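You operate a simulated robot arm through the tools that you are given. There is no shell and no other tool.

The job below is to be done with a simulated robot arm. You get a single attempt, and the scene is never put back.

TASK
Put things in order on the top of the wooden work bench. At the end: the white jar (marked "CLEAN PLUGS") stands where the blue coil (marked "NEW") stood; the green wire spool stands on top of the blue oil filter box; the yellow carton (marked "SPRINGS") is on the red tray; the blue coil from the top of the wooden work bench stands where the green wire spool stood; whatever was shut is shut again. Leave all else as you found it, and nothing knocked over.

It is judged by the outcome, as a careful person would: the job done as asked, and still so three seconds after it is handed in. It fails if anything else is knocked over, pushed out of place, dropped, spilled or broken.

THE ROBOT
A 6-joint arm with a two-finger gripper, fixed in place. Base frame: the origin is at the foot of the arm, x ahead of it, y to its left, z up; the work surface is at about z = 0. Lengths are in m, angles in rad, forces in N, time in s.
With the tool pointing down near the work surface it reaches from about 0.18 to 0.48 m from the base axis. Its first joint turns from -1.152 to 1.152 rad. Payload 1.76 kg.
Tool frame: the origin (TCP) lies between the finger pads and is the grasp point; the fingertips stand 0.029 m ahead of it; z points along the fingers, y is the line along which they close. Largest opening 0.082 m; the body of the gripper starts 0.058 m behind the TCP.
Orientation is that of the tool frame in the base frame, as a unit quaternion [w, x, y, z]. With the fingers straight down and closing along the base's y, the tool's x points along the base's -x, its y along +y and its z along -z.

THE INTERFACE
- The arm moves only by the tool play_rows. Its arguments are lists of equal length, an entry for each row: "hand": the finger opening in m, from 0 to 0.082; "offset": the shift along the tool's x, y, z in m, a list of three; "angular": the turn, a rotation vector about the tool's x, y, z in rad, a list of three. In form: {"hand": [hand, ...], "offset": [[x, y, z], ...], "angular": [[rx, ry, rz], ...]}. A call has 1 to 20 rows; each row shifts and turns the commanded pose from where the row before left it, along the tool's axes as they then stand. Rows are played at 5 a second. More than 0.05 m and 0.15 rad between two rows, or a gripper value outside its range, and nothing of the call is played. Where a pose cannot be reached the arm comes as near as it can. A force on the tool above 40 N (or 10 N above the force at the start of the call, whichever is more), or a blocked arm, ends the call early, and 0.2 s more pass. The fingers move at their own pace and stop on an object; they squeeze with about 21 N. The grip force told is the motor's: it shows also when the fingers shut on nothing. Time passes only in rows, and 0.2 s behind the last, so rows that do not move let the fingers close. It gives the time, the measured TCP pose, the force on the tool (base axes), the opening and the grip force at its end, in the units of the frame above (readings bear some noise), with the torque about the TCP (base axes, N m) and any sound that the robot's microphone picked up, and new pictures: "views" is both (left out), scene, wrist or none.
- Cameras (640 x 400 px; columns grow to the right, rows downward): "scene" is fixed at [0.0776, 0.3315, 0.4172]; the picture's right is [-0.66, -0.75, 0.00], its down [-0.49, 0.43, -0.76] and it looks along [0.57, -0.50, -0.65] (base axes); focal length 214 px, centre (320, 200). "wrist" rides on the gripper at [0.079, 0.004, -0.09] in the tool frame; the picture's right is [-0.05, 1.00, 0.00], its down [-0.71, -0.04, -0.71] and it looks along [-0.71, -0.04, 0.71] (tool axes); focal length 256 px, centre (320, 200).
- pixel_to_xyz(camera, pixels): for up to 12 pixels [column, row] of the newest picture of that camera ("zoom" is the newest enlarged one), the place [x, y, z] in the base frame of the surface seen there, good to about 0.002 m, but the place of the scene camera against the robot may be out by one fixed shift of up to 0.025 m in any direction. The clock stands still meanwhile.
- enlarge(camera, box): a new picture of the part [left, top, right, bottom] of that camera's present view, enlarged. The clock stands still meanwhile.
- job_done(): hands the job in; it is judged then, once.

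Leave the gripper open and the arm clear of the work at the hand-in unless told otherwise.

The tools are called after "Call:" as name(argument=value, ...) on one line, values as JSON. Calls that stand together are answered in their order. play_rows: Moves the arm, as the interface text tells. Its arguments: {"type":"object","properties":{"hand":{"type":"array","items":{"type":"number"}},"offset":{"type":"array","items":{"type":"array","items":{"type":"number"}}},"angular":{"type":"array","items":{"type":"array","items":{"type":"number"}}},"views":{"type":"string","enum":["both","scene","wrist","none"]}},"required":["hand","offset","angular"]} The other tools are called the same way: pixel_to_xyz (camera, pixels) gives the place of the surface under pixels of a picture; enlarge (camera, box) takes an enlarged picture of a part of a camera's view; job_done () hands the job in.

At the start:

```text
clock: 0.0
ee_pos: [0.249, 0.1404, 0.2829]
orientation: [0.0, 0.0, 1.0, 0.0]
contact_force: [0.1, 0.2, -0.2]
moment: [0.02, -0.02, -0.01]
opening: 0.082
gripper_force: 0.0
```

scene: 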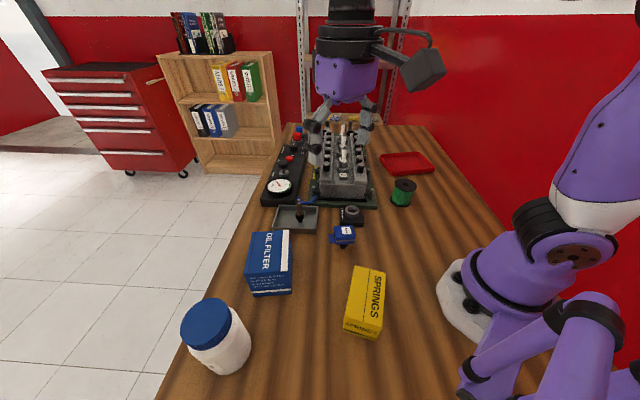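
wrist: 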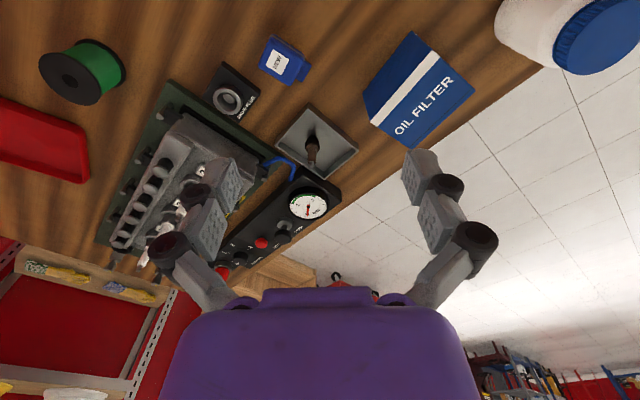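

I'll begin by looking closely at the scene: the jar is at about (217,337), oil filter box (268,262), blue coil (343,234), green spool (403,192), red tray (407,162) and yellow carton (365,302). I'll enlarge a few parts of the picture.

Call:
enlarge(camera="scene", box=[240, 120, 440, 245])

Call:
enlarge(camera="scene", box=[160, 220, 420, 382])

Call:
enlarge(camera="wrist", box=[0, 0, 400, 250])

Call:
pixel_to_xyz(camera="scene", pixels=[[345, 230], [343, 240], [403, 185], [403, 200], [407, 163], [365, 275], [362, 325], [268, 240], [270, 280], [205, 325], [235, 355], [340, 280]])

Call:
pixel_to_xyz(camera="wrist", pixels=[[70, 80], [110, 60], [278, 60], [295, 65], [300, 70], [230, 100], [420, 90], [380, 60], [40, 140], [300, 20], [520, 20], [590, 30]])

```text
3.20 times, centred on (340, 182) of scene
```

zoom: 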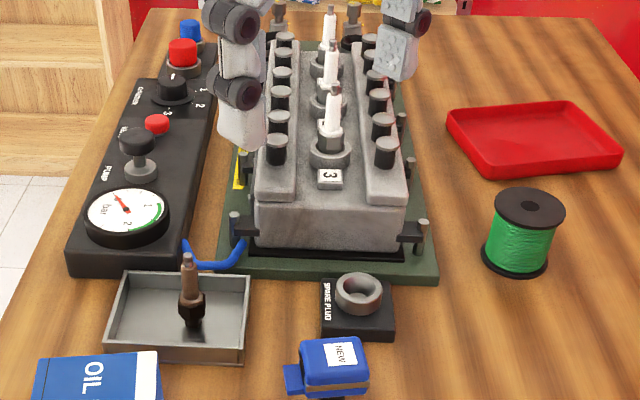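

```text
2.46 times, centred on (290, 301) of scene
```

zoom: 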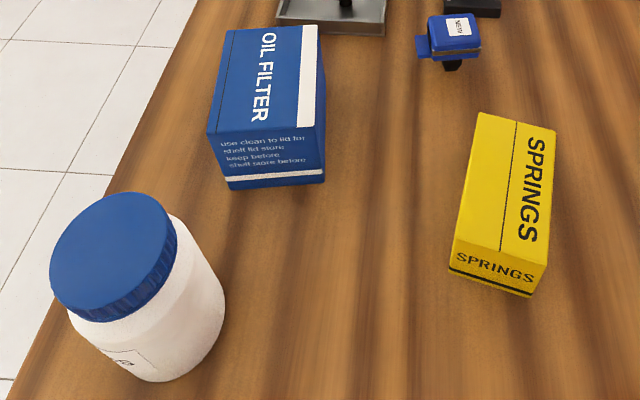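

```text
1.60 times, centred on (200, 125) of wrist
```

zoom: 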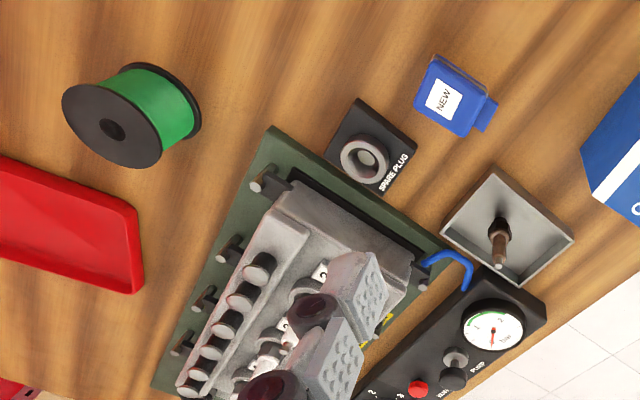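

```text
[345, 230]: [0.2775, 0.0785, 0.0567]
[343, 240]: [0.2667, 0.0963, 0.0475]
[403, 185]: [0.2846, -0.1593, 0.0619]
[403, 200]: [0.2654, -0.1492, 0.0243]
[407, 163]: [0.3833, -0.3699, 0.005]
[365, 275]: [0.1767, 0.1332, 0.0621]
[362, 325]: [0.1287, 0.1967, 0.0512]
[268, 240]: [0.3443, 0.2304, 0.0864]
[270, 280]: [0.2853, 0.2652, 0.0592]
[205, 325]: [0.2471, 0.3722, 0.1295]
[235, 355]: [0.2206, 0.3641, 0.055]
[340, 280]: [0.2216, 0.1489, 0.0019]
```

```text
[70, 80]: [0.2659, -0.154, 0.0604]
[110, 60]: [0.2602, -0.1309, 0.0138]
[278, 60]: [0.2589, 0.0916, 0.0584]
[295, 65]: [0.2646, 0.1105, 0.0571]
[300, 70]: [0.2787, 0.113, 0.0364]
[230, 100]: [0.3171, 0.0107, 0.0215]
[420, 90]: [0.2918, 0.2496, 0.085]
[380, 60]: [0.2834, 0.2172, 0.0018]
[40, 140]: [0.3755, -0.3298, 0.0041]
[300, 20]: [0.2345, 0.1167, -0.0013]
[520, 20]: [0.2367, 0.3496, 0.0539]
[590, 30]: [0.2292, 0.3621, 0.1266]
```

The wrist readings are tied to the robot, while the scene readings look shifted by around 1–2 cm. I'll take closer wrist pictures of the coil (wrist 285,62), spool (82,70), tray and box, so I can measure their outlines.

Call:
enlarge(camera="wrist", box=[200, 20, 360, 120])

Call:
enlarge(camera="scene", box=[300, 190, 396, 250])

Call:
pixel_to_xyz(camera="wrist", pixels=[[2, 100], [80, 130], [88, 180], [2, 160], [60, 120], [40, 160], [20, 130], [205, 90], [258, 100], [320, 105], [275, 140], [357, 150]])

Call:
pixel_to_xyz(camera="wrist", pixels=[[412, 33], [364, 92], [372, 118], [420, 147], [474, 92], [440, 60], [265, 45], [262, 66], [288, 82], [303, 57], [272, 38], [285, 60]])

Call:
pixel_to_xyz(camera="wrist", pixels=[[42, 60], [98, 90], [60, 55], [85, 103], [120, 60], [95, 42], [60, 100], [45, 80], [98, 80], [125, 75], [70, 62], [72, 98]])

```text
4.00 times, centred on (280, 70) of wrist
```

zoom: 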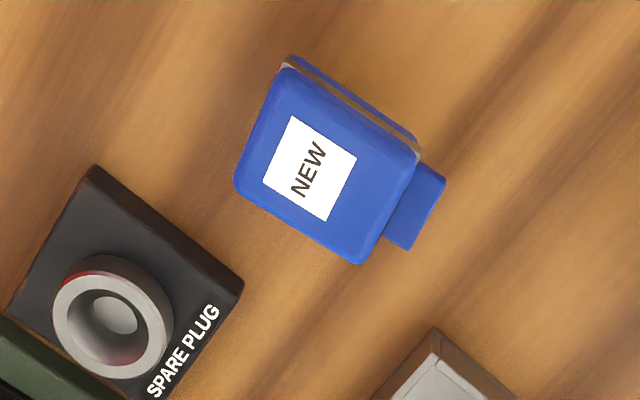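

```text
6.67 times, centred on (348, 220) of scene
```

zoom: 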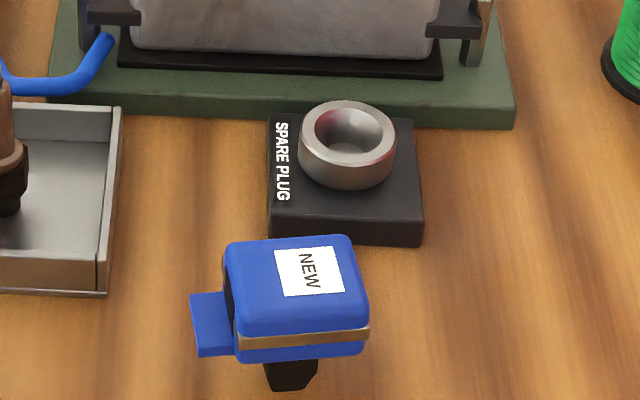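

```text
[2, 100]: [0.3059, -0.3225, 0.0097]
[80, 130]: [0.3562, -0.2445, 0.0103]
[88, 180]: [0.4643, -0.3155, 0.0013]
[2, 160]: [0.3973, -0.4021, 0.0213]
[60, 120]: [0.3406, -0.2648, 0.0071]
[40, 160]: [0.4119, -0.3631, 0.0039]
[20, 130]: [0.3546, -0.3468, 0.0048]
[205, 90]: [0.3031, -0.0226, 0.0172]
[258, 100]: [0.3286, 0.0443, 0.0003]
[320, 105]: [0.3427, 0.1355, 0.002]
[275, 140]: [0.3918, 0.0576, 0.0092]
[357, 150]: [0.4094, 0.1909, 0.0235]
```

```text
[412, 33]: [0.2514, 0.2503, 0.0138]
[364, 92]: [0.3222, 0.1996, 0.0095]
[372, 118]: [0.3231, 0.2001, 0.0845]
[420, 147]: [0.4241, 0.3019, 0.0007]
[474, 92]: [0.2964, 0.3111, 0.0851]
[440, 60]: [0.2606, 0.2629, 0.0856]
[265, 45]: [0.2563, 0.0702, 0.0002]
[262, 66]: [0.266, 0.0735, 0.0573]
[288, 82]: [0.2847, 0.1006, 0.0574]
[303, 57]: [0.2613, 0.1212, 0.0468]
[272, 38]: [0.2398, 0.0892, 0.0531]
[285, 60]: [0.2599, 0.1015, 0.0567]
```

```text
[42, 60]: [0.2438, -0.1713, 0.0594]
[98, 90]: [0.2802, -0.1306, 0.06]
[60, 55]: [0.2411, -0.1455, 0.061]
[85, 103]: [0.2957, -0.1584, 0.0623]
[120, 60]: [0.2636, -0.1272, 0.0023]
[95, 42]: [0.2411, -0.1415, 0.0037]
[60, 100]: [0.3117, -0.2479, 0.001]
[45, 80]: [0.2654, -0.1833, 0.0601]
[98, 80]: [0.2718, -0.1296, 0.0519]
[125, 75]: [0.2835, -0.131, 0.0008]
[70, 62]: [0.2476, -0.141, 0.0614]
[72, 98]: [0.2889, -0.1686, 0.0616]
```

I'll get more precise outlines: the carton and jar in the scene view, and the tray and spool in the wrist view.

Call:
enlarge(camera="scene", box=[320, 250, 416, 350])

Call:
enlarge(camera="scene", box=[170, 285, 266, 385])

Call:
enlarge(camera="scene", box=[360, 140, 456, 215])

Call:
enlarge(camera="wrist", box=[340, 0, 640, 188])

```text
4.00 times, centred on (368, 300) of scene
```

zoom: 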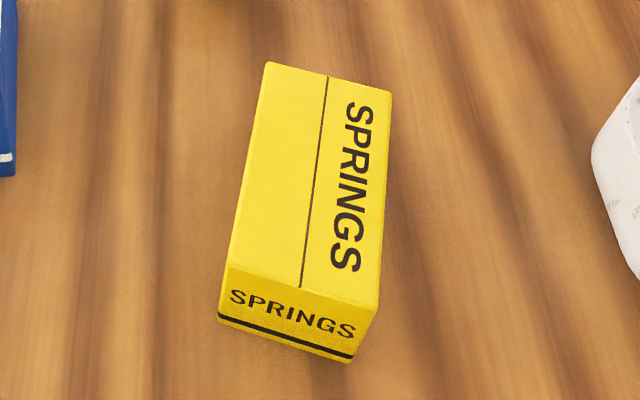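

```text
4.00 times, centred on (218, 335) of scene
```

zoom: 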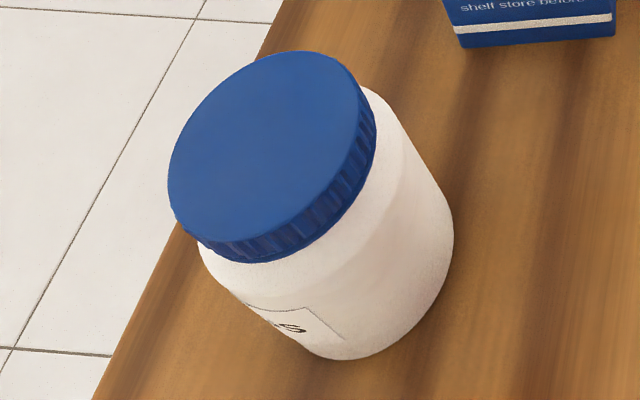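

```text
5.33 times, centred on (408, 178) of scene
```

zoom: 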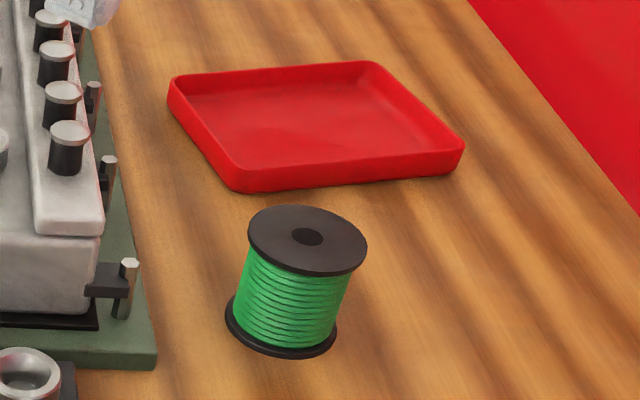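

```text
2.13 times, centred on (490, 94) of wrist
```

zoom: 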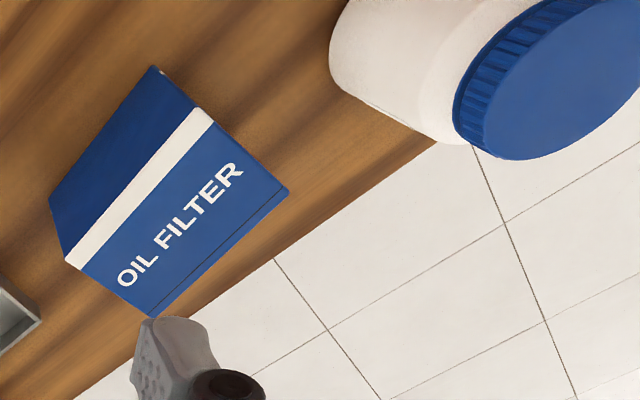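

Now measuring with the zoom picture (wrist): the oil filter box's top corners at zoom (200,110), (286,190), (152,314) and (70,260), plus the jar lid. I'll also query the carton, tray and jar in the scene view.

Call:
pixel_to_xyz(camera="zoom", pixels=[[200, 112], [284, 190], [152, 312], [70, 260], [153, 70], [54, 202], [180, 200], [470, 60], [510, 155], [560, 80], [630, 10], [600, 20]])

Call:
pixel_to_xyz(camera="scene", pixels=[[355, 266.5], [384.5, 273.5], [381.5, 326], [376, 330], [345, 316], [375.5, 337.5], [343, 330], [371, 298], [224, 302], [262, 325], [215, 340], [202, 325]])

Call:
pixel_to_xyz(camera="scene", pixels=[[392.5, 154.5], [429, 152.5], [446.5, 167], [404, 174.5], [415, 162], [405, 184.5], [396, 184], [428.5, 187], [412, 191], [418, 178.5], [410.5, 206.5], [405.5, 186]])

Call:
pixel_to_xyz(camera="scene", pixels=[[348.5, 229.5], [335, 228.5], [352.5, 227], [336, 239], [354, 237], [330, 238], [343.5, 247], [352, 215], [340.5, 208], [362, 208], [363, 226], [340.5, 226]])

```text
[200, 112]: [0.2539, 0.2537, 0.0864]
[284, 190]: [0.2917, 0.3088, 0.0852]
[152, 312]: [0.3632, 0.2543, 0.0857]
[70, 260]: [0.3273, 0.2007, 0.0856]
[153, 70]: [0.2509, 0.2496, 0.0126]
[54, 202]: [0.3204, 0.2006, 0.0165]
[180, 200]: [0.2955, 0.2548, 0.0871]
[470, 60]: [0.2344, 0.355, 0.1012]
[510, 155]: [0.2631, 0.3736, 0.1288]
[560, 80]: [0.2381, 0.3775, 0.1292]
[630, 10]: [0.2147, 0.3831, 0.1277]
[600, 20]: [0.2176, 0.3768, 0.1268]
```

```text
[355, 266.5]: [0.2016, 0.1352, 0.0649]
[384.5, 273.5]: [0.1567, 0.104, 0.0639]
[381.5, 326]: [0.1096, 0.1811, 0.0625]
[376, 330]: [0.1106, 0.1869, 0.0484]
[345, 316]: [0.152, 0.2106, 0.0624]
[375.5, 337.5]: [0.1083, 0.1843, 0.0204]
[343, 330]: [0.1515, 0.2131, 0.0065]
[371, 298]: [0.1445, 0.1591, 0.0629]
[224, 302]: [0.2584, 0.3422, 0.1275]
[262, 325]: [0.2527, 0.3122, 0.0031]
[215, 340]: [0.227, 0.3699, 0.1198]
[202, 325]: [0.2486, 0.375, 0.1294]
```

```text
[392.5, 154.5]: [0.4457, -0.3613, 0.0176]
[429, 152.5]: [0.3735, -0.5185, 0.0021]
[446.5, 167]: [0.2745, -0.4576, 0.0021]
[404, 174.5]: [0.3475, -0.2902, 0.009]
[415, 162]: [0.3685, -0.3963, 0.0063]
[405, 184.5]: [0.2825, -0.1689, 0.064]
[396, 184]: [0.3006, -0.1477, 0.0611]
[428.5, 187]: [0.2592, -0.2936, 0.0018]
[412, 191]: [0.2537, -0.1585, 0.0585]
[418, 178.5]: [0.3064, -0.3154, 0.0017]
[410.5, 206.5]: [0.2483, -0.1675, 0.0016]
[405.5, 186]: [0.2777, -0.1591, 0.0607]
```

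```text
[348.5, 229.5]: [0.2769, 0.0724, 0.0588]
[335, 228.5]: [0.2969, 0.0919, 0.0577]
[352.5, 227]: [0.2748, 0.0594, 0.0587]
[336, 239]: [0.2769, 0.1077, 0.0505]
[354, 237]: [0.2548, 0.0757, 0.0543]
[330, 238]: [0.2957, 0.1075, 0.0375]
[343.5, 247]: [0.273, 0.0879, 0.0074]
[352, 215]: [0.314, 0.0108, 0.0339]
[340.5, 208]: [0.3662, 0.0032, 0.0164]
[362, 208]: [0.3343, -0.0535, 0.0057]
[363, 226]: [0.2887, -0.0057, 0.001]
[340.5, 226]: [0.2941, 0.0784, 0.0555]
```

The wrist and scene measurements now fit together. In robot coordinates:

- **Spool:** at about (0.266, -0.154), height 0.061, diameter about 0.058.
- **Box top:** centre about (0.309, 0.2545), z 0.0855.
- **Coil:** at about (0.263, 0.095).
- **Scene shift:** about (+0.015, -0.013).

Next I move the hand high across toward the spool, to look at the spool and red tray with the wrist camera.

Call:
play_rows(hand=[0.082, 0.082, 0.082, 0.082, 0.082, 0.082, 0.082, 0.082], offset=[[0.006, -0.037, 0.005], [0.006, -0.037, 0.005], [0.006, -0.037, 0.005], [0.006, -0.037, 0.005], [0.006, -0.037, 0.005], [0.006, -0.037, 0.005], [0.006, -0.037, 0.005], [0, 0, 0]], angular=[[0, 0, 0], [0, 0, 0], [0, 0, 0], [0, 0, 0], [0, 0, 0], [0, 0, 0], [0, 0, 0], [0, 0, 0]])

```text
clock: 1.8
ee_pos: [0.2057, -0.1173, 0.2466]
orientation: [0.0, 0.0, 1.0, 0.0]
contact_force: [-0.1, -0.5, 0.6]
moment: [0.0, 0.02, 0.0]
opening: 0.0819
gripper_force: 0.0
```

scene: 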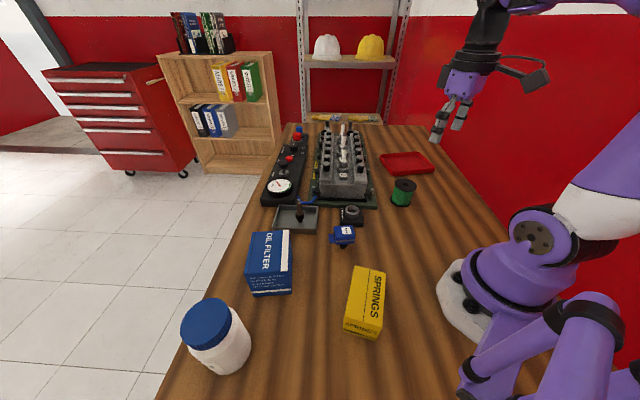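
wrist: 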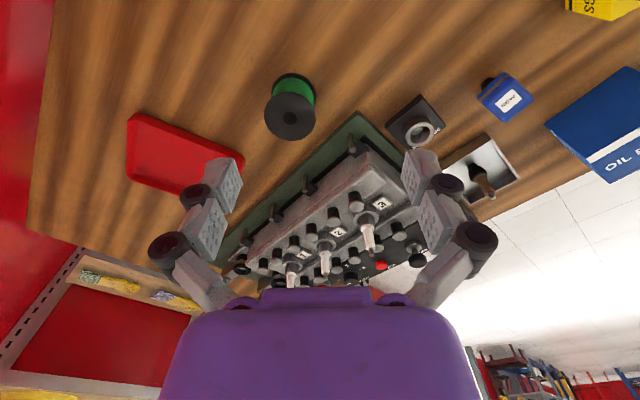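

From here the wrist sees the spool at (290,105), the tray at (175,155), the spare-plug block at (415,122) and the coil at (505,97). I'll enlarge these to measure them.

Call:
enlarge(camera="wrist", box=[110, 50, 350, 200])

Call:
pixel_to_xyz(camera="wrist", pixels=[[131, 120], [155, 112], [240, 158], [205, 158], [130, 180], [170, 190], [180, 150], [145, 130], [290, 118], [266, 110], [314, 115], [292, 97]])

Call:
pixel_to_xyz(camera="wrist", pixels=[[290, 136], [390, 123], [420, 96], [443, 122], [510, 100], [487, 82], [482, 95], [515, 78], [532, 98], [500, 120], [487, 84], [572, 8]])

```text
2.67 times, centred on (230, 125) of wrist
```

zoom: 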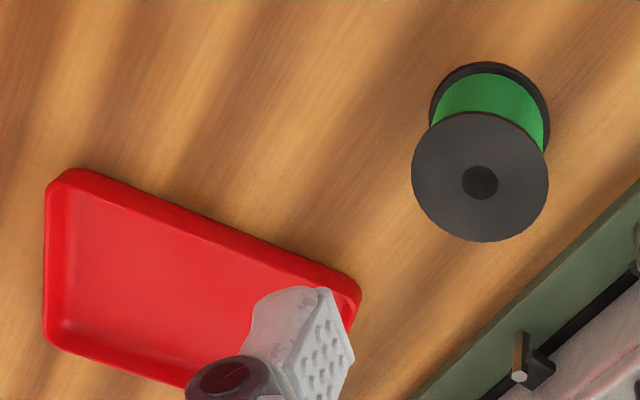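

```text
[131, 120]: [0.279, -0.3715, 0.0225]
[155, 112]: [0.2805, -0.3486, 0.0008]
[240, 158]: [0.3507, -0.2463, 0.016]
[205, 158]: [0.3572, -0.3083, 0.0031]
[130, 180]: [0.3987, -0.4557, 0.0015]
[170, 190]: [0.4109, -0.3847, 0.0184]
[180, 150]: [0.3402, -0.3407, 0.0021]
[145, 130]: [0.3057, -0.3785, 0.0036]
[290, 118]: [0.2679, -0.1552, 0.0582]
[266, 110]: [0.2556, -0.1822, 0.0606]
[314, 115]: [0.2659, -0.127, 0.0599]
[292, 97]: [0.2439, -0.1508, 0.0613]
```

```text
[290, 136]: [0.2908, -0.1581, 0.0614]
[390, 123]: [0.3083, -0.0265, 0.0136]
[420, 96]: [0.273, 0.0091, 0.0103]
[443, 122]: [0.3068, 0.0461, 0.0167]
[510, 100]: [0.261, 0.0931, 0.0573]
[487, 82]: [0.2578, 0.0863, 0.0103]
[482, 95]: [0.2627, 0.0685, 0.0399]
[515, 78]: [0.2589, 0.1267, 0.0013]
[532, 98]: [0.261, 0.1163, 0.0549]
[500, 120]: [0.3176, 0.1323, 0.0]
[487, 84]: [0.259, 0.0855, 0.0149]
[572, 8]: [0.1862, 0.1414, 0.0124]
```

The measurements agree: the spool centre is about (0.267, -0.155), and the tray's near rim runs from (0.279, -0.371) to (0.351, -0.246). Next I move above the spool and down to z≈0.11, with the fingers open along y.

Call:
play_rows(hand=[0.082, 0.082, 0.082, 0.082, 0.082, 0.082], offset=[[-0.0205, -0.0125, 0.025], [-0.0205, -0.0125, 0.025], [-0.0205, -0.0125, 0.025], [0, 0, 0.03], [0, 0, 0.03], [0, 0, 0]], angular=[[0, 0, 0], [0, 0, 0], [0, 0, 0], [0, 0, 0], [0, 0, 0], [0, 0, 0]])

```text
clock: 3.2
ee_pos: [0.2692, -0.1575, 0.1118]
orientation: [0.0, 0.0, 1.0, 0.0]
contact_force: [-0.7, -1.2, 0.6]
moment: [-0.01, 0.01, 0.02]
opening: 0.0822
gripper_force: 0.1
```

scene: 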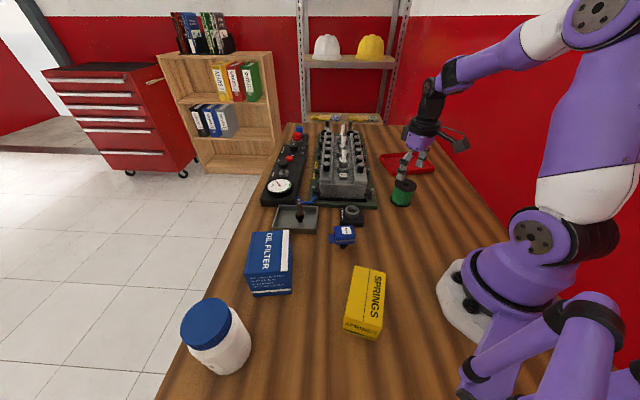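
wrist: 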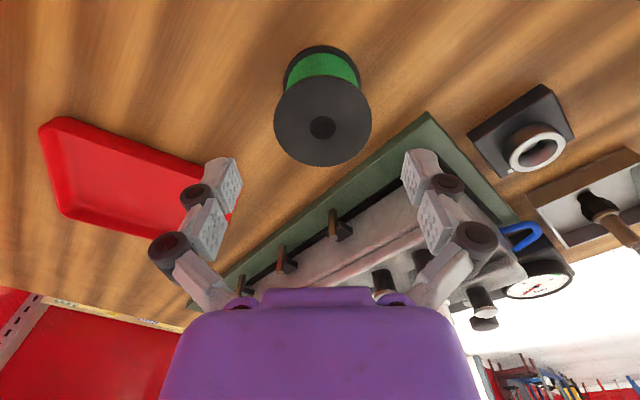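

The spool sits centrally between the fingers. I'll check its centre again from this closer view.

Call:
pixel_to_xyz(camera="wrist", pixels=[[322, 127], [277, 125], [369, 122], [322, 80], [318, 163], [300, 100], [345, 100], [130, 170], [60, 125], [205, 165], [70, 215], [90, 150]])

Call:
enlarge(camera="wrist", box=[240, 30, 400, 180])

```text
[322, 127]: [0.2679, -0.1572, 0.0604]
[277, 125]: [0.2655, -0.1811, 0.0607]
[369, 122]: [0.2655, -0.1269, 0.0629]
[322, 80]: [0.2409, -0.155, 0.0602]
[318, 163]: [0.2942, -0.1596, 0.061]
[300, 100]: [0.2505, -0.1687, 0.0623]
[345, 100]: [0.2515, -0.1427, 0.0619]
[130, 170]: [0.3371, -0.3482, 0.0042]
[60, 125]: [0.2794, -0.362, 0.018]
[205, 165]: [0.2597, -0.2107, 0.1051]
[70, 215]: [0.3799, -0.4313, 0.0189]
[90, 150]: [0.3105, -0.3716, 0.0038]
```

```text
2.67 times, centred on (320, 105) of wrist
```

zoom: 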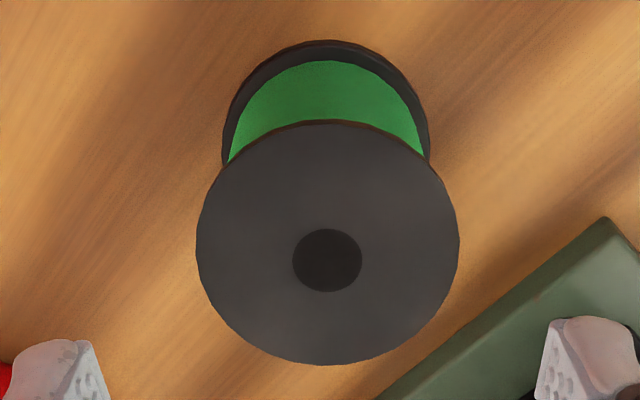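

The spool centre reads (0.2675, -0.154), so I am aligned within 2 mm. I now descend to z≈0.036 and close the fingers on both flanges.

Call:
play_rows(hand=[0.082, 0.082, 0.082, 0.082, 0.05, 0.04, 0.04, 0.04, 0.04], offset=[[0.001, 0.0015, 0.03], [0, 0, 0.03], [0, 0, 0.015], [0, 0, 0], [0, 0, 0], [0, 0, 0], [0, 0, 0], [0, 0, 0], [0, 0, 0]], angular=[[0, 0, 0], [0, 0, 0], [0, 0, 0], [0, 0, 0], [0, 0, 0], [0, 0, 0], [0, 0, 0], [0, 0, 0], [0, 0, 0]])

```text
clock: 5.2
ee_pos: [0.2685, -0.1557, 0.0378]
orientation: [0.001, 0.0, 1.0, 0.001]
contact_force: [-0.6, -0.4, 15.6]
moment: [-0.01, -0.04, 0.05]
opening: 0.0571
gripper_force: 21.2
```

scene: 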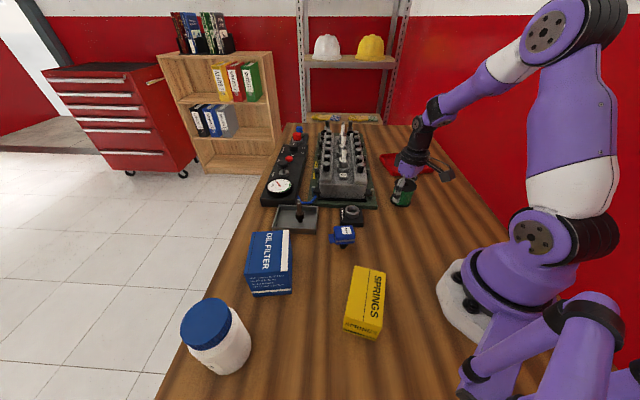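
wrist: 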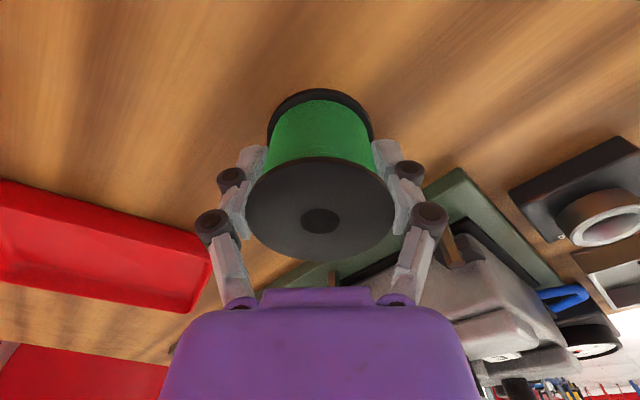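

The fingers hold the spool (opening 0.057, grip 21 N), but there's a 15.6 N upward push. I'll lift slowly and check that the hold is steady.

Call:
play_rows(hand=[0.04, 0.04, 0.04, 0.04], offset=[[0, 0, -0.005], [0, 0, -0.01], [0, 0, -0.02], [0, 0, 0]], angular=[[0, 0, 0], [0, 0, 0], [0, 0, 0], [0, 0, 0]])

```text
clock: 6.2
ee_pos: [0.2675, -0.1563, 0.0733]
orientation: [0.0, -0.001, 1.0, 0.0]
contact_force: [-0.6, 0.0, -1.8]
moment: [0.0, 0.03, -0.02]
opening: 0.0573
gripper_force: 21.0
```

scene: 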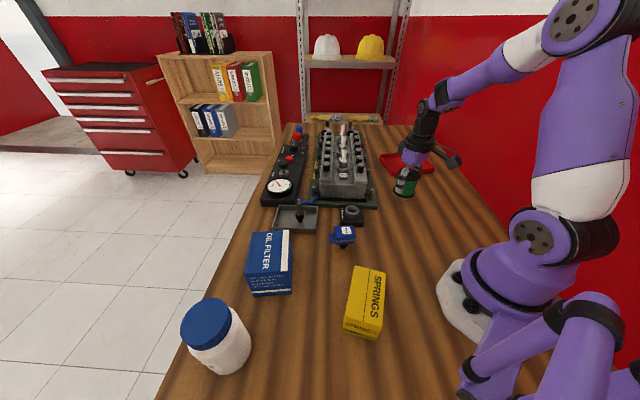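
wrist: 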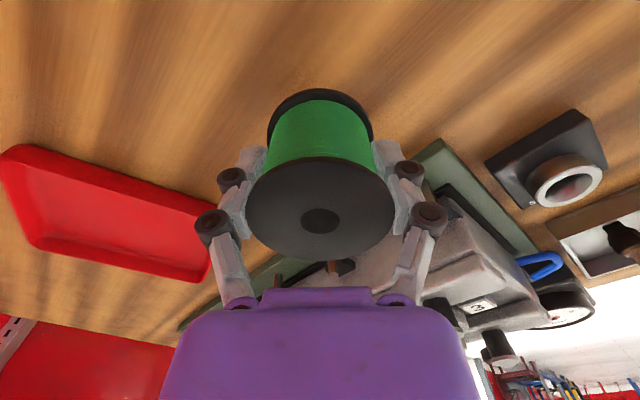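

The spool is lifted and level. Now I raise it to z≈0.23 and carry it across to above the oil filter box, centre (0.309, 0.2545).

Call:
play_rows(hand=[0.04, 0.04, 0.04, 0.04, 0.04, 0.04, 0.04, 0.04, 0.04, 0.04, 0.04, 0.04, 0.04, 0.04, 0.04, 0.04], offset=[[0, 0, -0.04], [0, 0, -0.04], [0, 0, -0.04], [0, 0, -0.04], [-0.004, 0.041, 0], [-0.004, 0.041, 0], [-0.004, 0.041, 0], [-0.004, 0.041, 0], [-0.004, 0.041, 0], [-0.004, 0.041, 0], [-0.004, 0.041, 0], [-0.004, 0.041, 0], [-0.004, 0.041, 0], [-0.0055, 0.041, 0], [0, 0, 0], [0, 0, 0]], angular=[[0, 0, 0], [0, 0, 0], [0, 0, 0], [0, 0, 0], [0, 0, 0], [0, 0, 0], [0, 0, 0], [0, 0, 0], [0, 0, 0], [0, 0, 0], [0, 0, 0], [0, 0, 0], [0, 0, 0], [0, 0, 0], [0, 0, 0], [0, 0, 0]])

```text
clock: 9.6
ee_pos: [0.3098, 0.2536, 0.2342]
orientation: [0.0, 0.0, 1.0, -0.001]
contact_force: [0.7, -0.2, -2.8]
moment: [-0.02, 0.0, 0.03]
opening: 0.0571
gripper_force: 20.8
```

scene: 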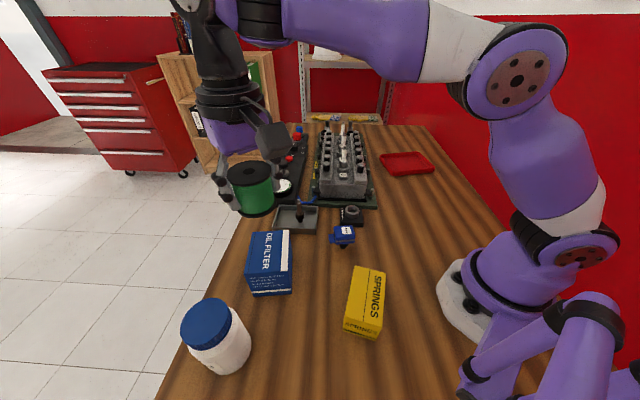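
wrist: 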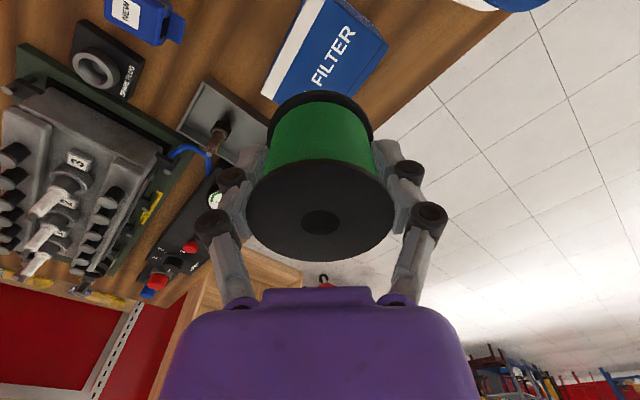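

The spool is held above the box. I descend to z≈0.15, just above the box top, then check the alignment.

Call:
play_rows(hand=[0.04, 0.04, 0.04, 0.04], offset=[[0, 0, 0.03], [0, 0, 0.03], [0, 0, 0.024], [0, 0, 0]], angular=[[0, 0, 0], [0, 0, 0], [0, 0, 0], [0, 0, 0]])

Call:
enlarge(camera="wrist", box=[220, 0, 460, 150])

Call:
enlarge(camera="scene", box=[200, 160, 328, 300])

```text
clock: 10.6
ee_pos: [0.31, 0.2522, 0.1488]
orientation: [0.0, 0.0, 1.0, 0.0]
contact_force: [0.3, -0.1, -2.0]
moment: [-0.02, 0.01, 0.0]
opening: 0.0572
gripper_force: 21.1
```

scene: 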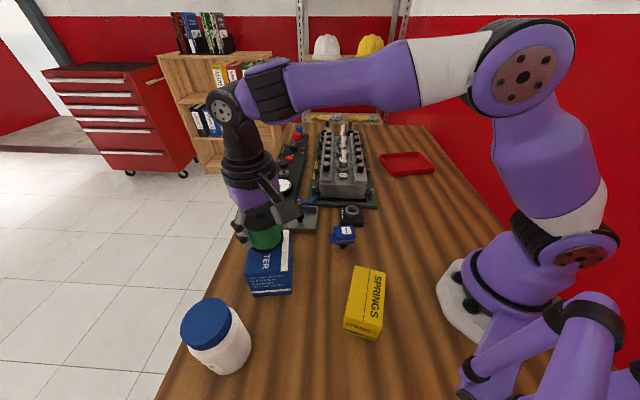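
wrist: 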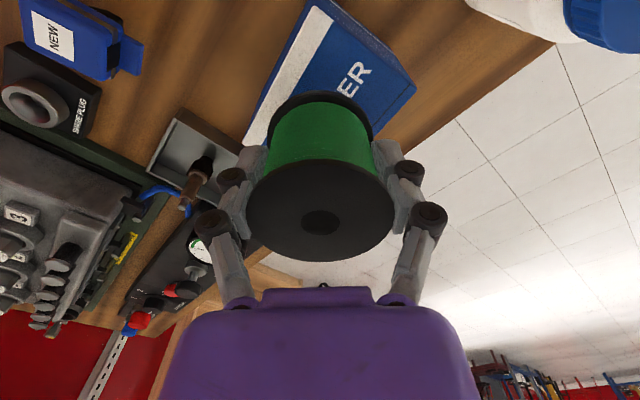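

```text
2.67 times, centred on (340, 75) of wrist
```

zoom: 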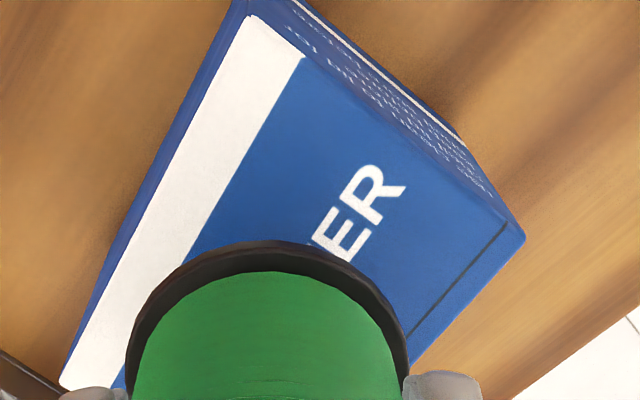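

```text
2.86 times, centred on (264, 230) of scene
```

zoom: 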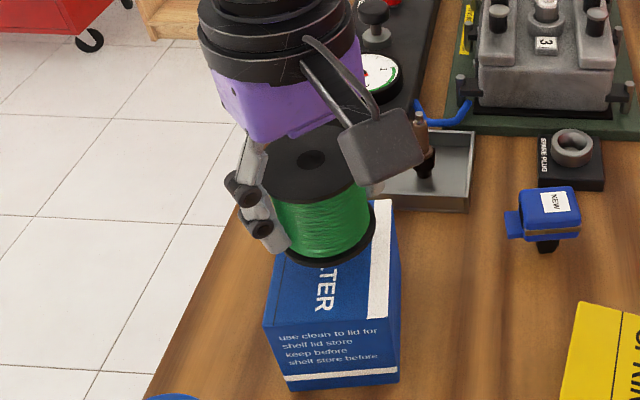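

I'll check the box corners from this view: near corner (314,6), left-hand corner (243,143), right-hand corner (412,88).

Call:
pixel_to_xyz(camera="wrist", pixels=[[314, 7], [244, 142], [412, 88], [365, 48], [275, 80], [322, 222], [250, 200], [392, 200], [320, 165], [320, 258]])

```text
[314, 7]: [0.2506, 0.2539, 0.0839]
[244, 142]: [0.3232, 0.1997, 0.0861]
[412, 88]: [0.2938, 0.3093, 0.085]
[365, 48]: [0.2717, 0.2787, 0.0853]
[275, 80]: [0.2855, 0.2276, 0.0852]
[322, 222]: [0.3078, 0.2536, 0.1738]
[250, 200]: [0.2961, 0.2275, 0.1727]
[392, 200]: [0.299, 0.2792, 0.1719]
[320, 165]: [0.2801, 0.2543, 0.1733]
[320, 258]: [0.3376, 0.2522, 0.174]
```

The spool centre (0.3085, 0.2535) matches the box centre (0.3085, 0.2545). The spool's bottom is about 27 mm above the box top, so I lower it gently.

Call:
play_rows(hand=[0.04, 0.04, 0.04, 0.04], offset=[[0, 0.001, 0.012], [0, 0, 0.01], [0, 0, 0.003], [0, 0, 0]], angular=[[0, 0, 0], [0, 0, 0], [0, 0, 0], [0, 0, 0]], views="wrist")

```text
clock: 11.6
ee_pos: [0.3099, 0.2557, 0.1252]
orientation: [0.0, 0.0, 1.0, 0.0]
contact_force: [0.7, -0.4, -2.3]
moment: [-0.02, -0.01, 0.02]
opening: 0.0571
gripper_force: 21.6
```

wrist: 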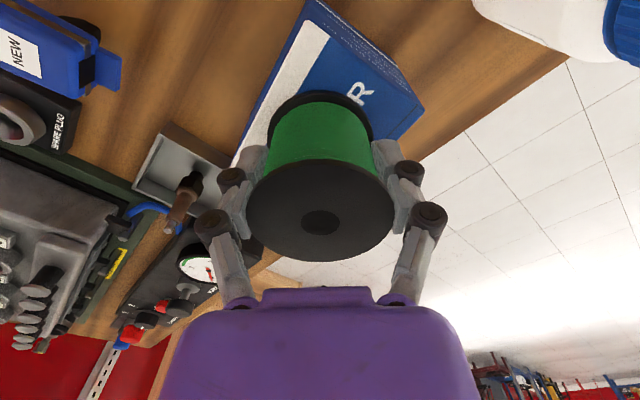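

No contact yet. I lower in millimetre steps until the force shows it is seated.

Call:
play_rows(hand=[0.04, 0.04, 0.04], offset=[[0, 0, 0.001], [0, 0, 0.001], [0, 0, 0]], angular=[[0, 0, 0], [0, 0, 0], [0, 0, 0]], views="none")

```text
clock: 12.4
ee_pos: [0.3097, 0.2566, 0.1222]
orientation: [0.001, 0.001, 1.0, 0.0]
contact_force: [-1.4, -3.8, 9.7]
moment: [-0.24, -0.1, -0.03]
opening: 0.0571
gripper_force: 20.7
```

It is in contact with the box (9.7 N up). I open the fingers and let it settle before rising.

Call:
play_rows(hand=[0.062, 0.07, 0.082, 0.082], offset=[[0, 0, 0], [0, 0, 0], [0, 0, 0], [0, 0, 0]], angular=[[0, 0, 0], [0, 0, 0], [0, 0, 0], [0, 0, 0]])

```text
clock: 13.4
ee_pos: [0.3097, 0.256, 0.1217]
orientation: [0.0, 0.0, 1.0, 0.0]
contact_force: [-0.2, 0.4, -1.0]
moment: [-0.01, 0.0, 0.0]
opening: 0.082
gripper_force: 0.1
```

scene: 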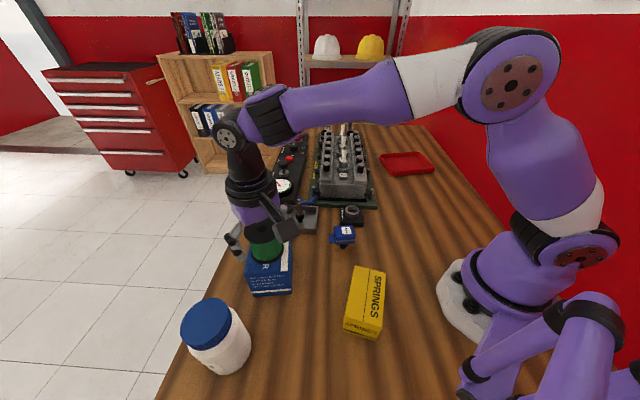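
wrist: 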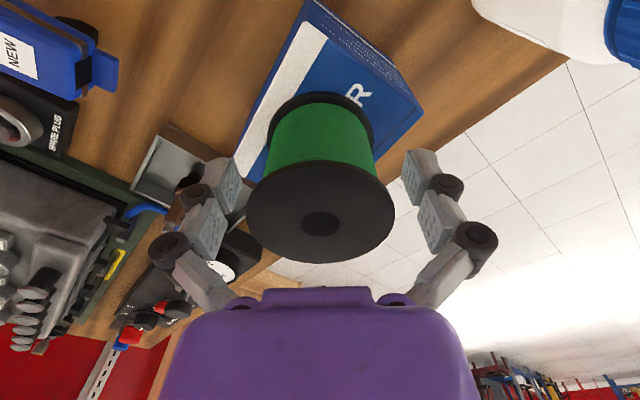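

The spool stands on the box. I rise straight up, then move over the coil (0.263, 0.095) at height and turn the hand so the fingers close across the coil's narrow sides, clear of the plug tab.

Call:
play_rows(hand=[0.082, 0.082, 0.082, 0.082, 0.082, 0.082, 0.082, 0.082, 0.082, 0.082, 0.082, 0.082, 0.082, 0.082, 0.082, 0.082], offset=[[0, 0, -0.03], [0, 0, -0.045], [0, 0, -0.045], [0.0115, -0.04, 0], [0.0115, -0.04, 0], [0.0115, -0.04, 0], [0.0115, -0.04, 0], [0, 0, 0], [0, 0, 0], [0, 0, 0], [0, 0, 0], [0, 0, 0], [0, 0, 0], [0, 0, 0], [0, 0, 0.04], [0, 0, 0]], angular=[[0, 0, 0], [0, 0, 0], [0, 0, 0], [0, 0, 0], [0, 0, 0], [0, 0, 0], [0, 0, 0], [0, 0, -0.14], [0, 0, -0.14], [0, 0, -0.14], [0, 0, -0.14], [0, 0, -0.14], [0, 0, -0.14], [0, 0, -0.14], [0, 0, 0], [0, 0, 0]])

```text
clock: 16.8
ee_pos: [0.2612, 0.097, 0.2011]
orientation: [0.0, -0.471, 0.882, 0.0]
contact_force: [0.4, 0.0, -0.4]
moment: [-0.01, 0.03, -0.01]
opening: 0.082
gripper_force: 0.0
```

scene: 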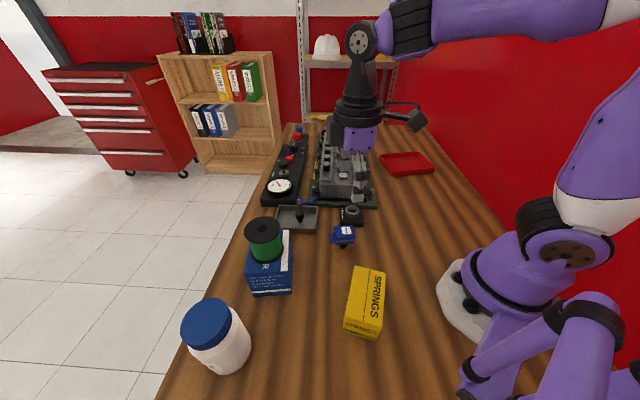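
wrist: 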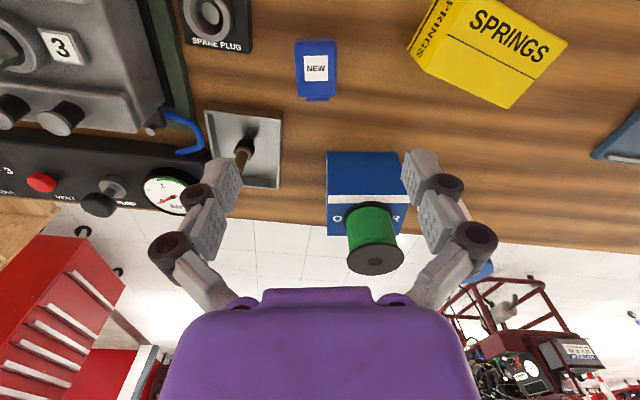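

The coil now lines up with the hand (wrist about 317,68). I'll enlarge it to check its angle and centre, and measure the carton at (490,50).

Call:
enlarge(camera="wrist", box=[260, 20, 380, 120])

Call:
pixel_to_xyz(camera="wrist", pixels=[[297, 44], [335, 43], [298, 95], [336, 93], [317, 68], [308, 101], [326, 101], [448, 3], [566, 42], [510, 106], [412, 44], [490, 50]])

Call:
pixel_to_xyz(camera="wrist", pixels=[[630, 120], [600, 155], [189, 45], [250, 52], [249, 5], [205, 107], [281, 118], [280, 188], [450, 70], [375, 260], [345, 258], [402, 252]])

```text
4.00 times, centred on (320, 70) of wrist
```

zoom: 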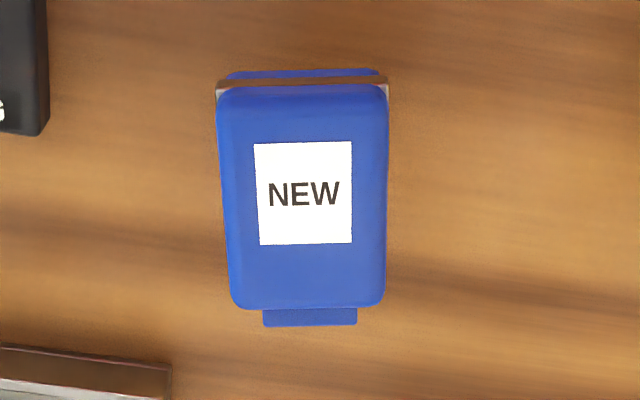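

```text
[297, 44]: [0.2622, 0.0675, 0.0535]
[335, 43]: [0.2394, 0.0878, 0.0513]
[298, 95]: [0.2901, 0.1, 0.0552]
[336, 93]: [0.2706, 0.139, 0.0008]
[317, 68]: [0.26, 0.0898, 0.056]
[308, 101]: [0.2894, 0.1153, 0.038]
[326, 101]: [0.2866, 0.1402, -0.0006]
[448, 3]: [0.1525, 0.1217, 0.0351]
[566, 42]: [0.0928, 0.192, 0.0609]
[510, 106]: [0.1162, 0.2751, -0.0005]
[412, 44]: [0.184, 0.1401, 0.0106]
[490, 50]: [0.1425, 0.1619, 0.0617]
```

```text
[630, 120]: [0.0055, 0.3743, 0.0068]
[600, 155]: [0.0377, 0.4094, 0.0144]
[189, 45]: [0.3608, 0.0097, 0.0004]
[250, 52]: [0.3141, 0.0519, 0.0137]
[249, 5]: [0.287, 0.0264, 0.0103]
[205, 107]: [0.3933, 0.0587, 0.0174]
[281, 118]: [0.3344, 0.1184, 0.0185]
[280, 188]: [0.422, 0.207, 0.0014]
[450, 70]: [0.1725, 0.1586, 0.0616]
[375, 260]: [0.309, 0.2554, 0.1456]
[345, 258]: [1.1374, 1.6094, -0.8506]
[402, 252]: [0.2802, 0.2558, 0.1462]
```

The hand is turned right, within about 2°. The coil centre is a few millimetres off along the tool's -y and +x. I correct that, drop to z≈0.12 and look again.

Call:
play_rows(hand=[0.082, 0.082, 0.082, 0.082], offset=[[0.003, -0.003, 0.03], [0, 0, 0.03], [0, 0, 0.02], [0, 0, 0]], angular=[[0, 0, 0], [0, 0, 0], [0, 0, 0], [0, 0, 0]])

Call:
enlarge(camera="wrist", box=[220, 20, 420, 145])

Call:
enlarge(camera="scene", box=[290, 160, 402, 260])

```text
clock: 17.8
ee_pos: [0.2644, 0.0926, 0.1221]
orientation: [-0.001, -0.47, 0.883, 0.0]
contact_force: [0.0, 0.3, -0.2]
moment: [-0.01, -0.01, -0.02]
opening: 0.082
gripper_force: 0.0
```

scene: 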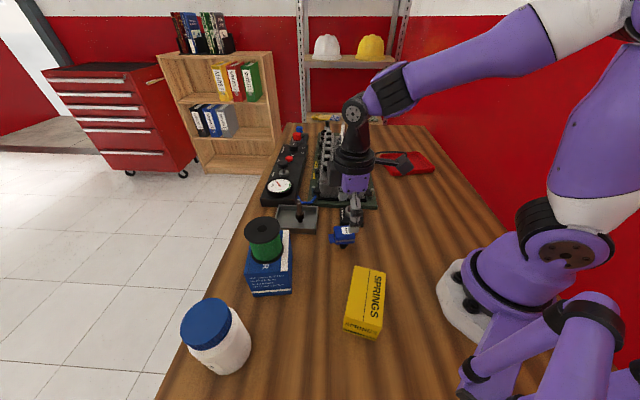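
wrist: 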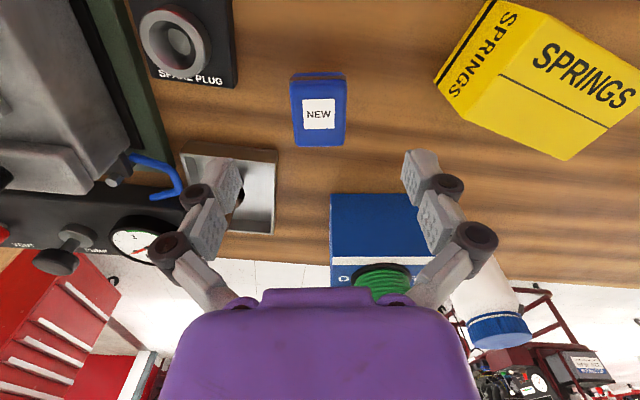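

```text
3.20 times, centred on (320, 82) of wrist
```

zoom: 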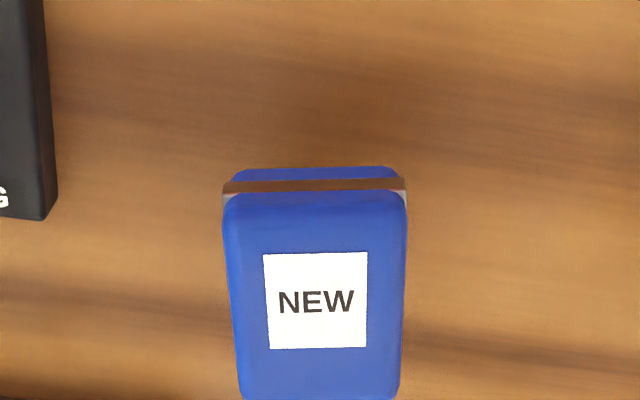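

```text
4.00 times, centred on (346, 210) of scene
```

zoom: 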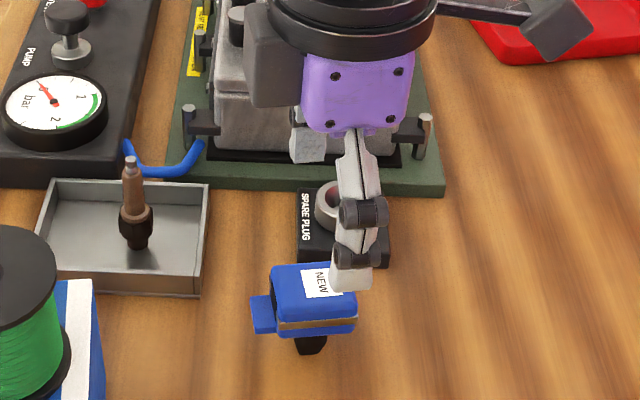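

I'll query the coil's top corners from this close view to get the remaining offset.

Call:
pixel_to_xyz(camera="wrist", pixels=[[294, 84], [343, 83], [297, 143], [341, 142], [319, 82], [319, 144], [293, 112], [344, 112], [319, 114], [219, 165], [233, 80], [240, 10]])

```text
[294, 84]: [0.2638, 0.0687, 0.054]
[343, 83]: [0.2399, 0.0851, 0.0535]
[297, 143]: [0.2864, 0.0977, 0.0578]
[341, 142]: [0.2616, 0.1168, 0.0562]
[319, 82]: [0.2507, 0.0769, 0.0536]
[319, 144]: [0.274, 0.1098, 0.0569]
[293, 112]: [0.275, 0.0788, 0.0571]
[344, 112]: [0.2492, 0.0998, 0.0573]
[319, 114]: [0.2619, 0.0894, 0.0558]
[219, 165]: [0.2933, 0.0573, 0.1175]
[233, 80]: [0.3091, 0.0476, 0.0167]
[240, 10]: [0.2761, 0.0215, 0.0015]
```

The coil centre is (0.263, 0.092), within 1 mm of the tool. I narrow the opening to 0.055 to stay clear of the spare-plug block, descend to z≈0.056 and close on the head.

Call:
play_rows(hand=[0.055, 0.055, 0.055, 0.055, 0.04, 0.03, 0.02, 0.02, 0.02], offset=[[0, 0, 0], [0, 0, 0.03], [0, 0, 0.025], [0, 0, 0.011], [0, 0, 0], [0, 0, 0], [0, 0, 0], [0, 0, 0], [0, 0, 0]], angular=[[0, 0, 0], [0, 0, 0], [0, 0, 0], [0, 0, 0], [0, 0, 0], [0, 0, 0], [0, 0, 0], [0, 0, 0], [0, 0, 0]])

```text
clock: 19.8
ee_pos: [0.2642, 0.0908, 0.0582]
orientation: [0.0, -0.47, 0.883, 0.0]
contact_force: [-0.3, 0.4, -0.7]
moment: [-0.05, -0.03, -0.01]
opening: 0.0355
gripper_force: 20.8
```

scene: 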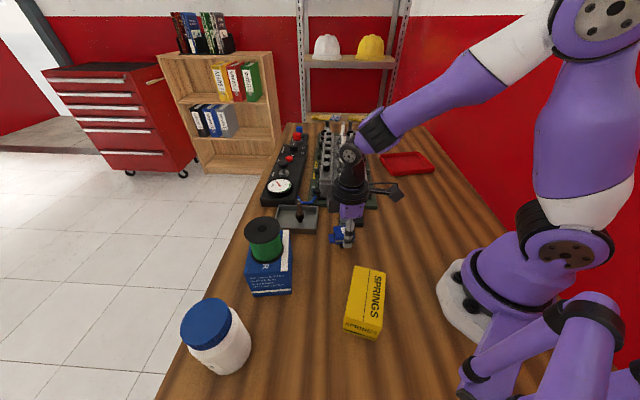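
wrist: 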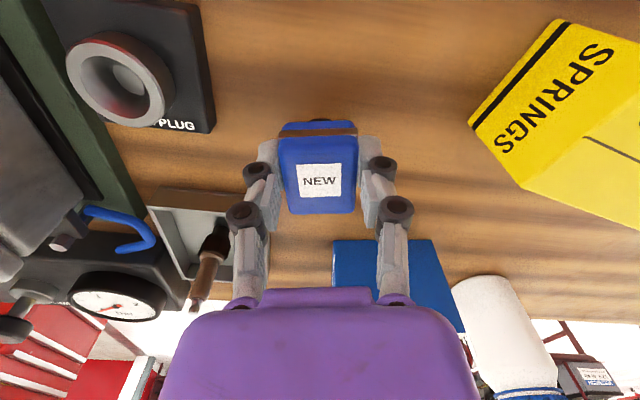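

I have the coil (opening 0.0355, 20.8 N). I lift straight up, turn the hand back to base-aligned, then carry the coil to the spool's old place (0.2675, -0.1545).

Call:
play_rows(hand=[0.02, 0.02, 0.02, 0.02, 0.02, 0.02, 0.02, 0.02, 0.02, 0.02, 0.02, 0.02, 0.02], offset=[[0, 0, -0.005], [0, 0, -0.015], [0, 0, -0.04], [0, 0, -0.04], [0, 0, -0.04], [0, 0, 0], [0, 0, 0], [0, 0, 0], [0, 0, 0], [0, 0, 0], [0, 0, 0], [0, 0, 0], [0, 0, 0]], angular=[[0, 0, 0], [0, 0, 0], [0, 0, 0], [0, 0, 0], [0, 0, 0], [0, 0, 0.14], [0, 0, 0.14], [0, 0, 0.14], [0, 0, 0.14], [0, 0, 0.14], [0, 0, 0.14], [0, 0, 0.14], [0, 0, 0]])

```text
clock: 22.6
ee_pos: [0.264, 0.0908, 0.1963]
orientation: [0.001, 0.001, 1.0, 0.0]
contact_force: [-0.6, 0.2, -1.5]
moment: [0.01, 0.03, 0.0]
opening: 0.0353
gripper_force: 20.9
```

scene: 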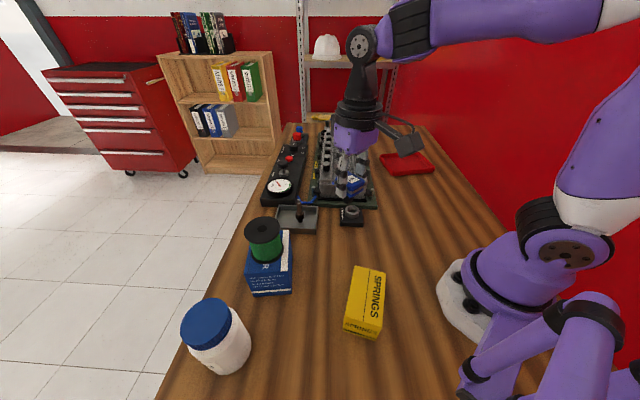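
wrist: 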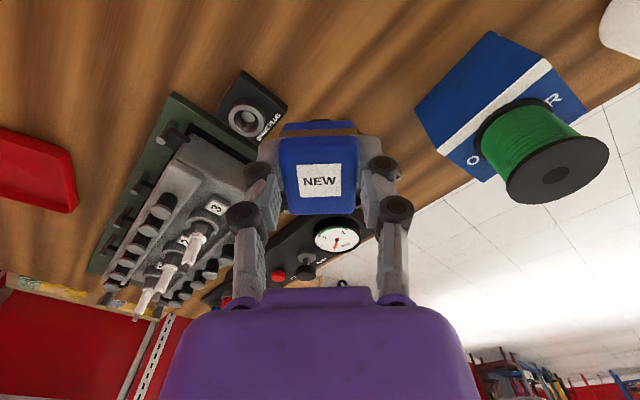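

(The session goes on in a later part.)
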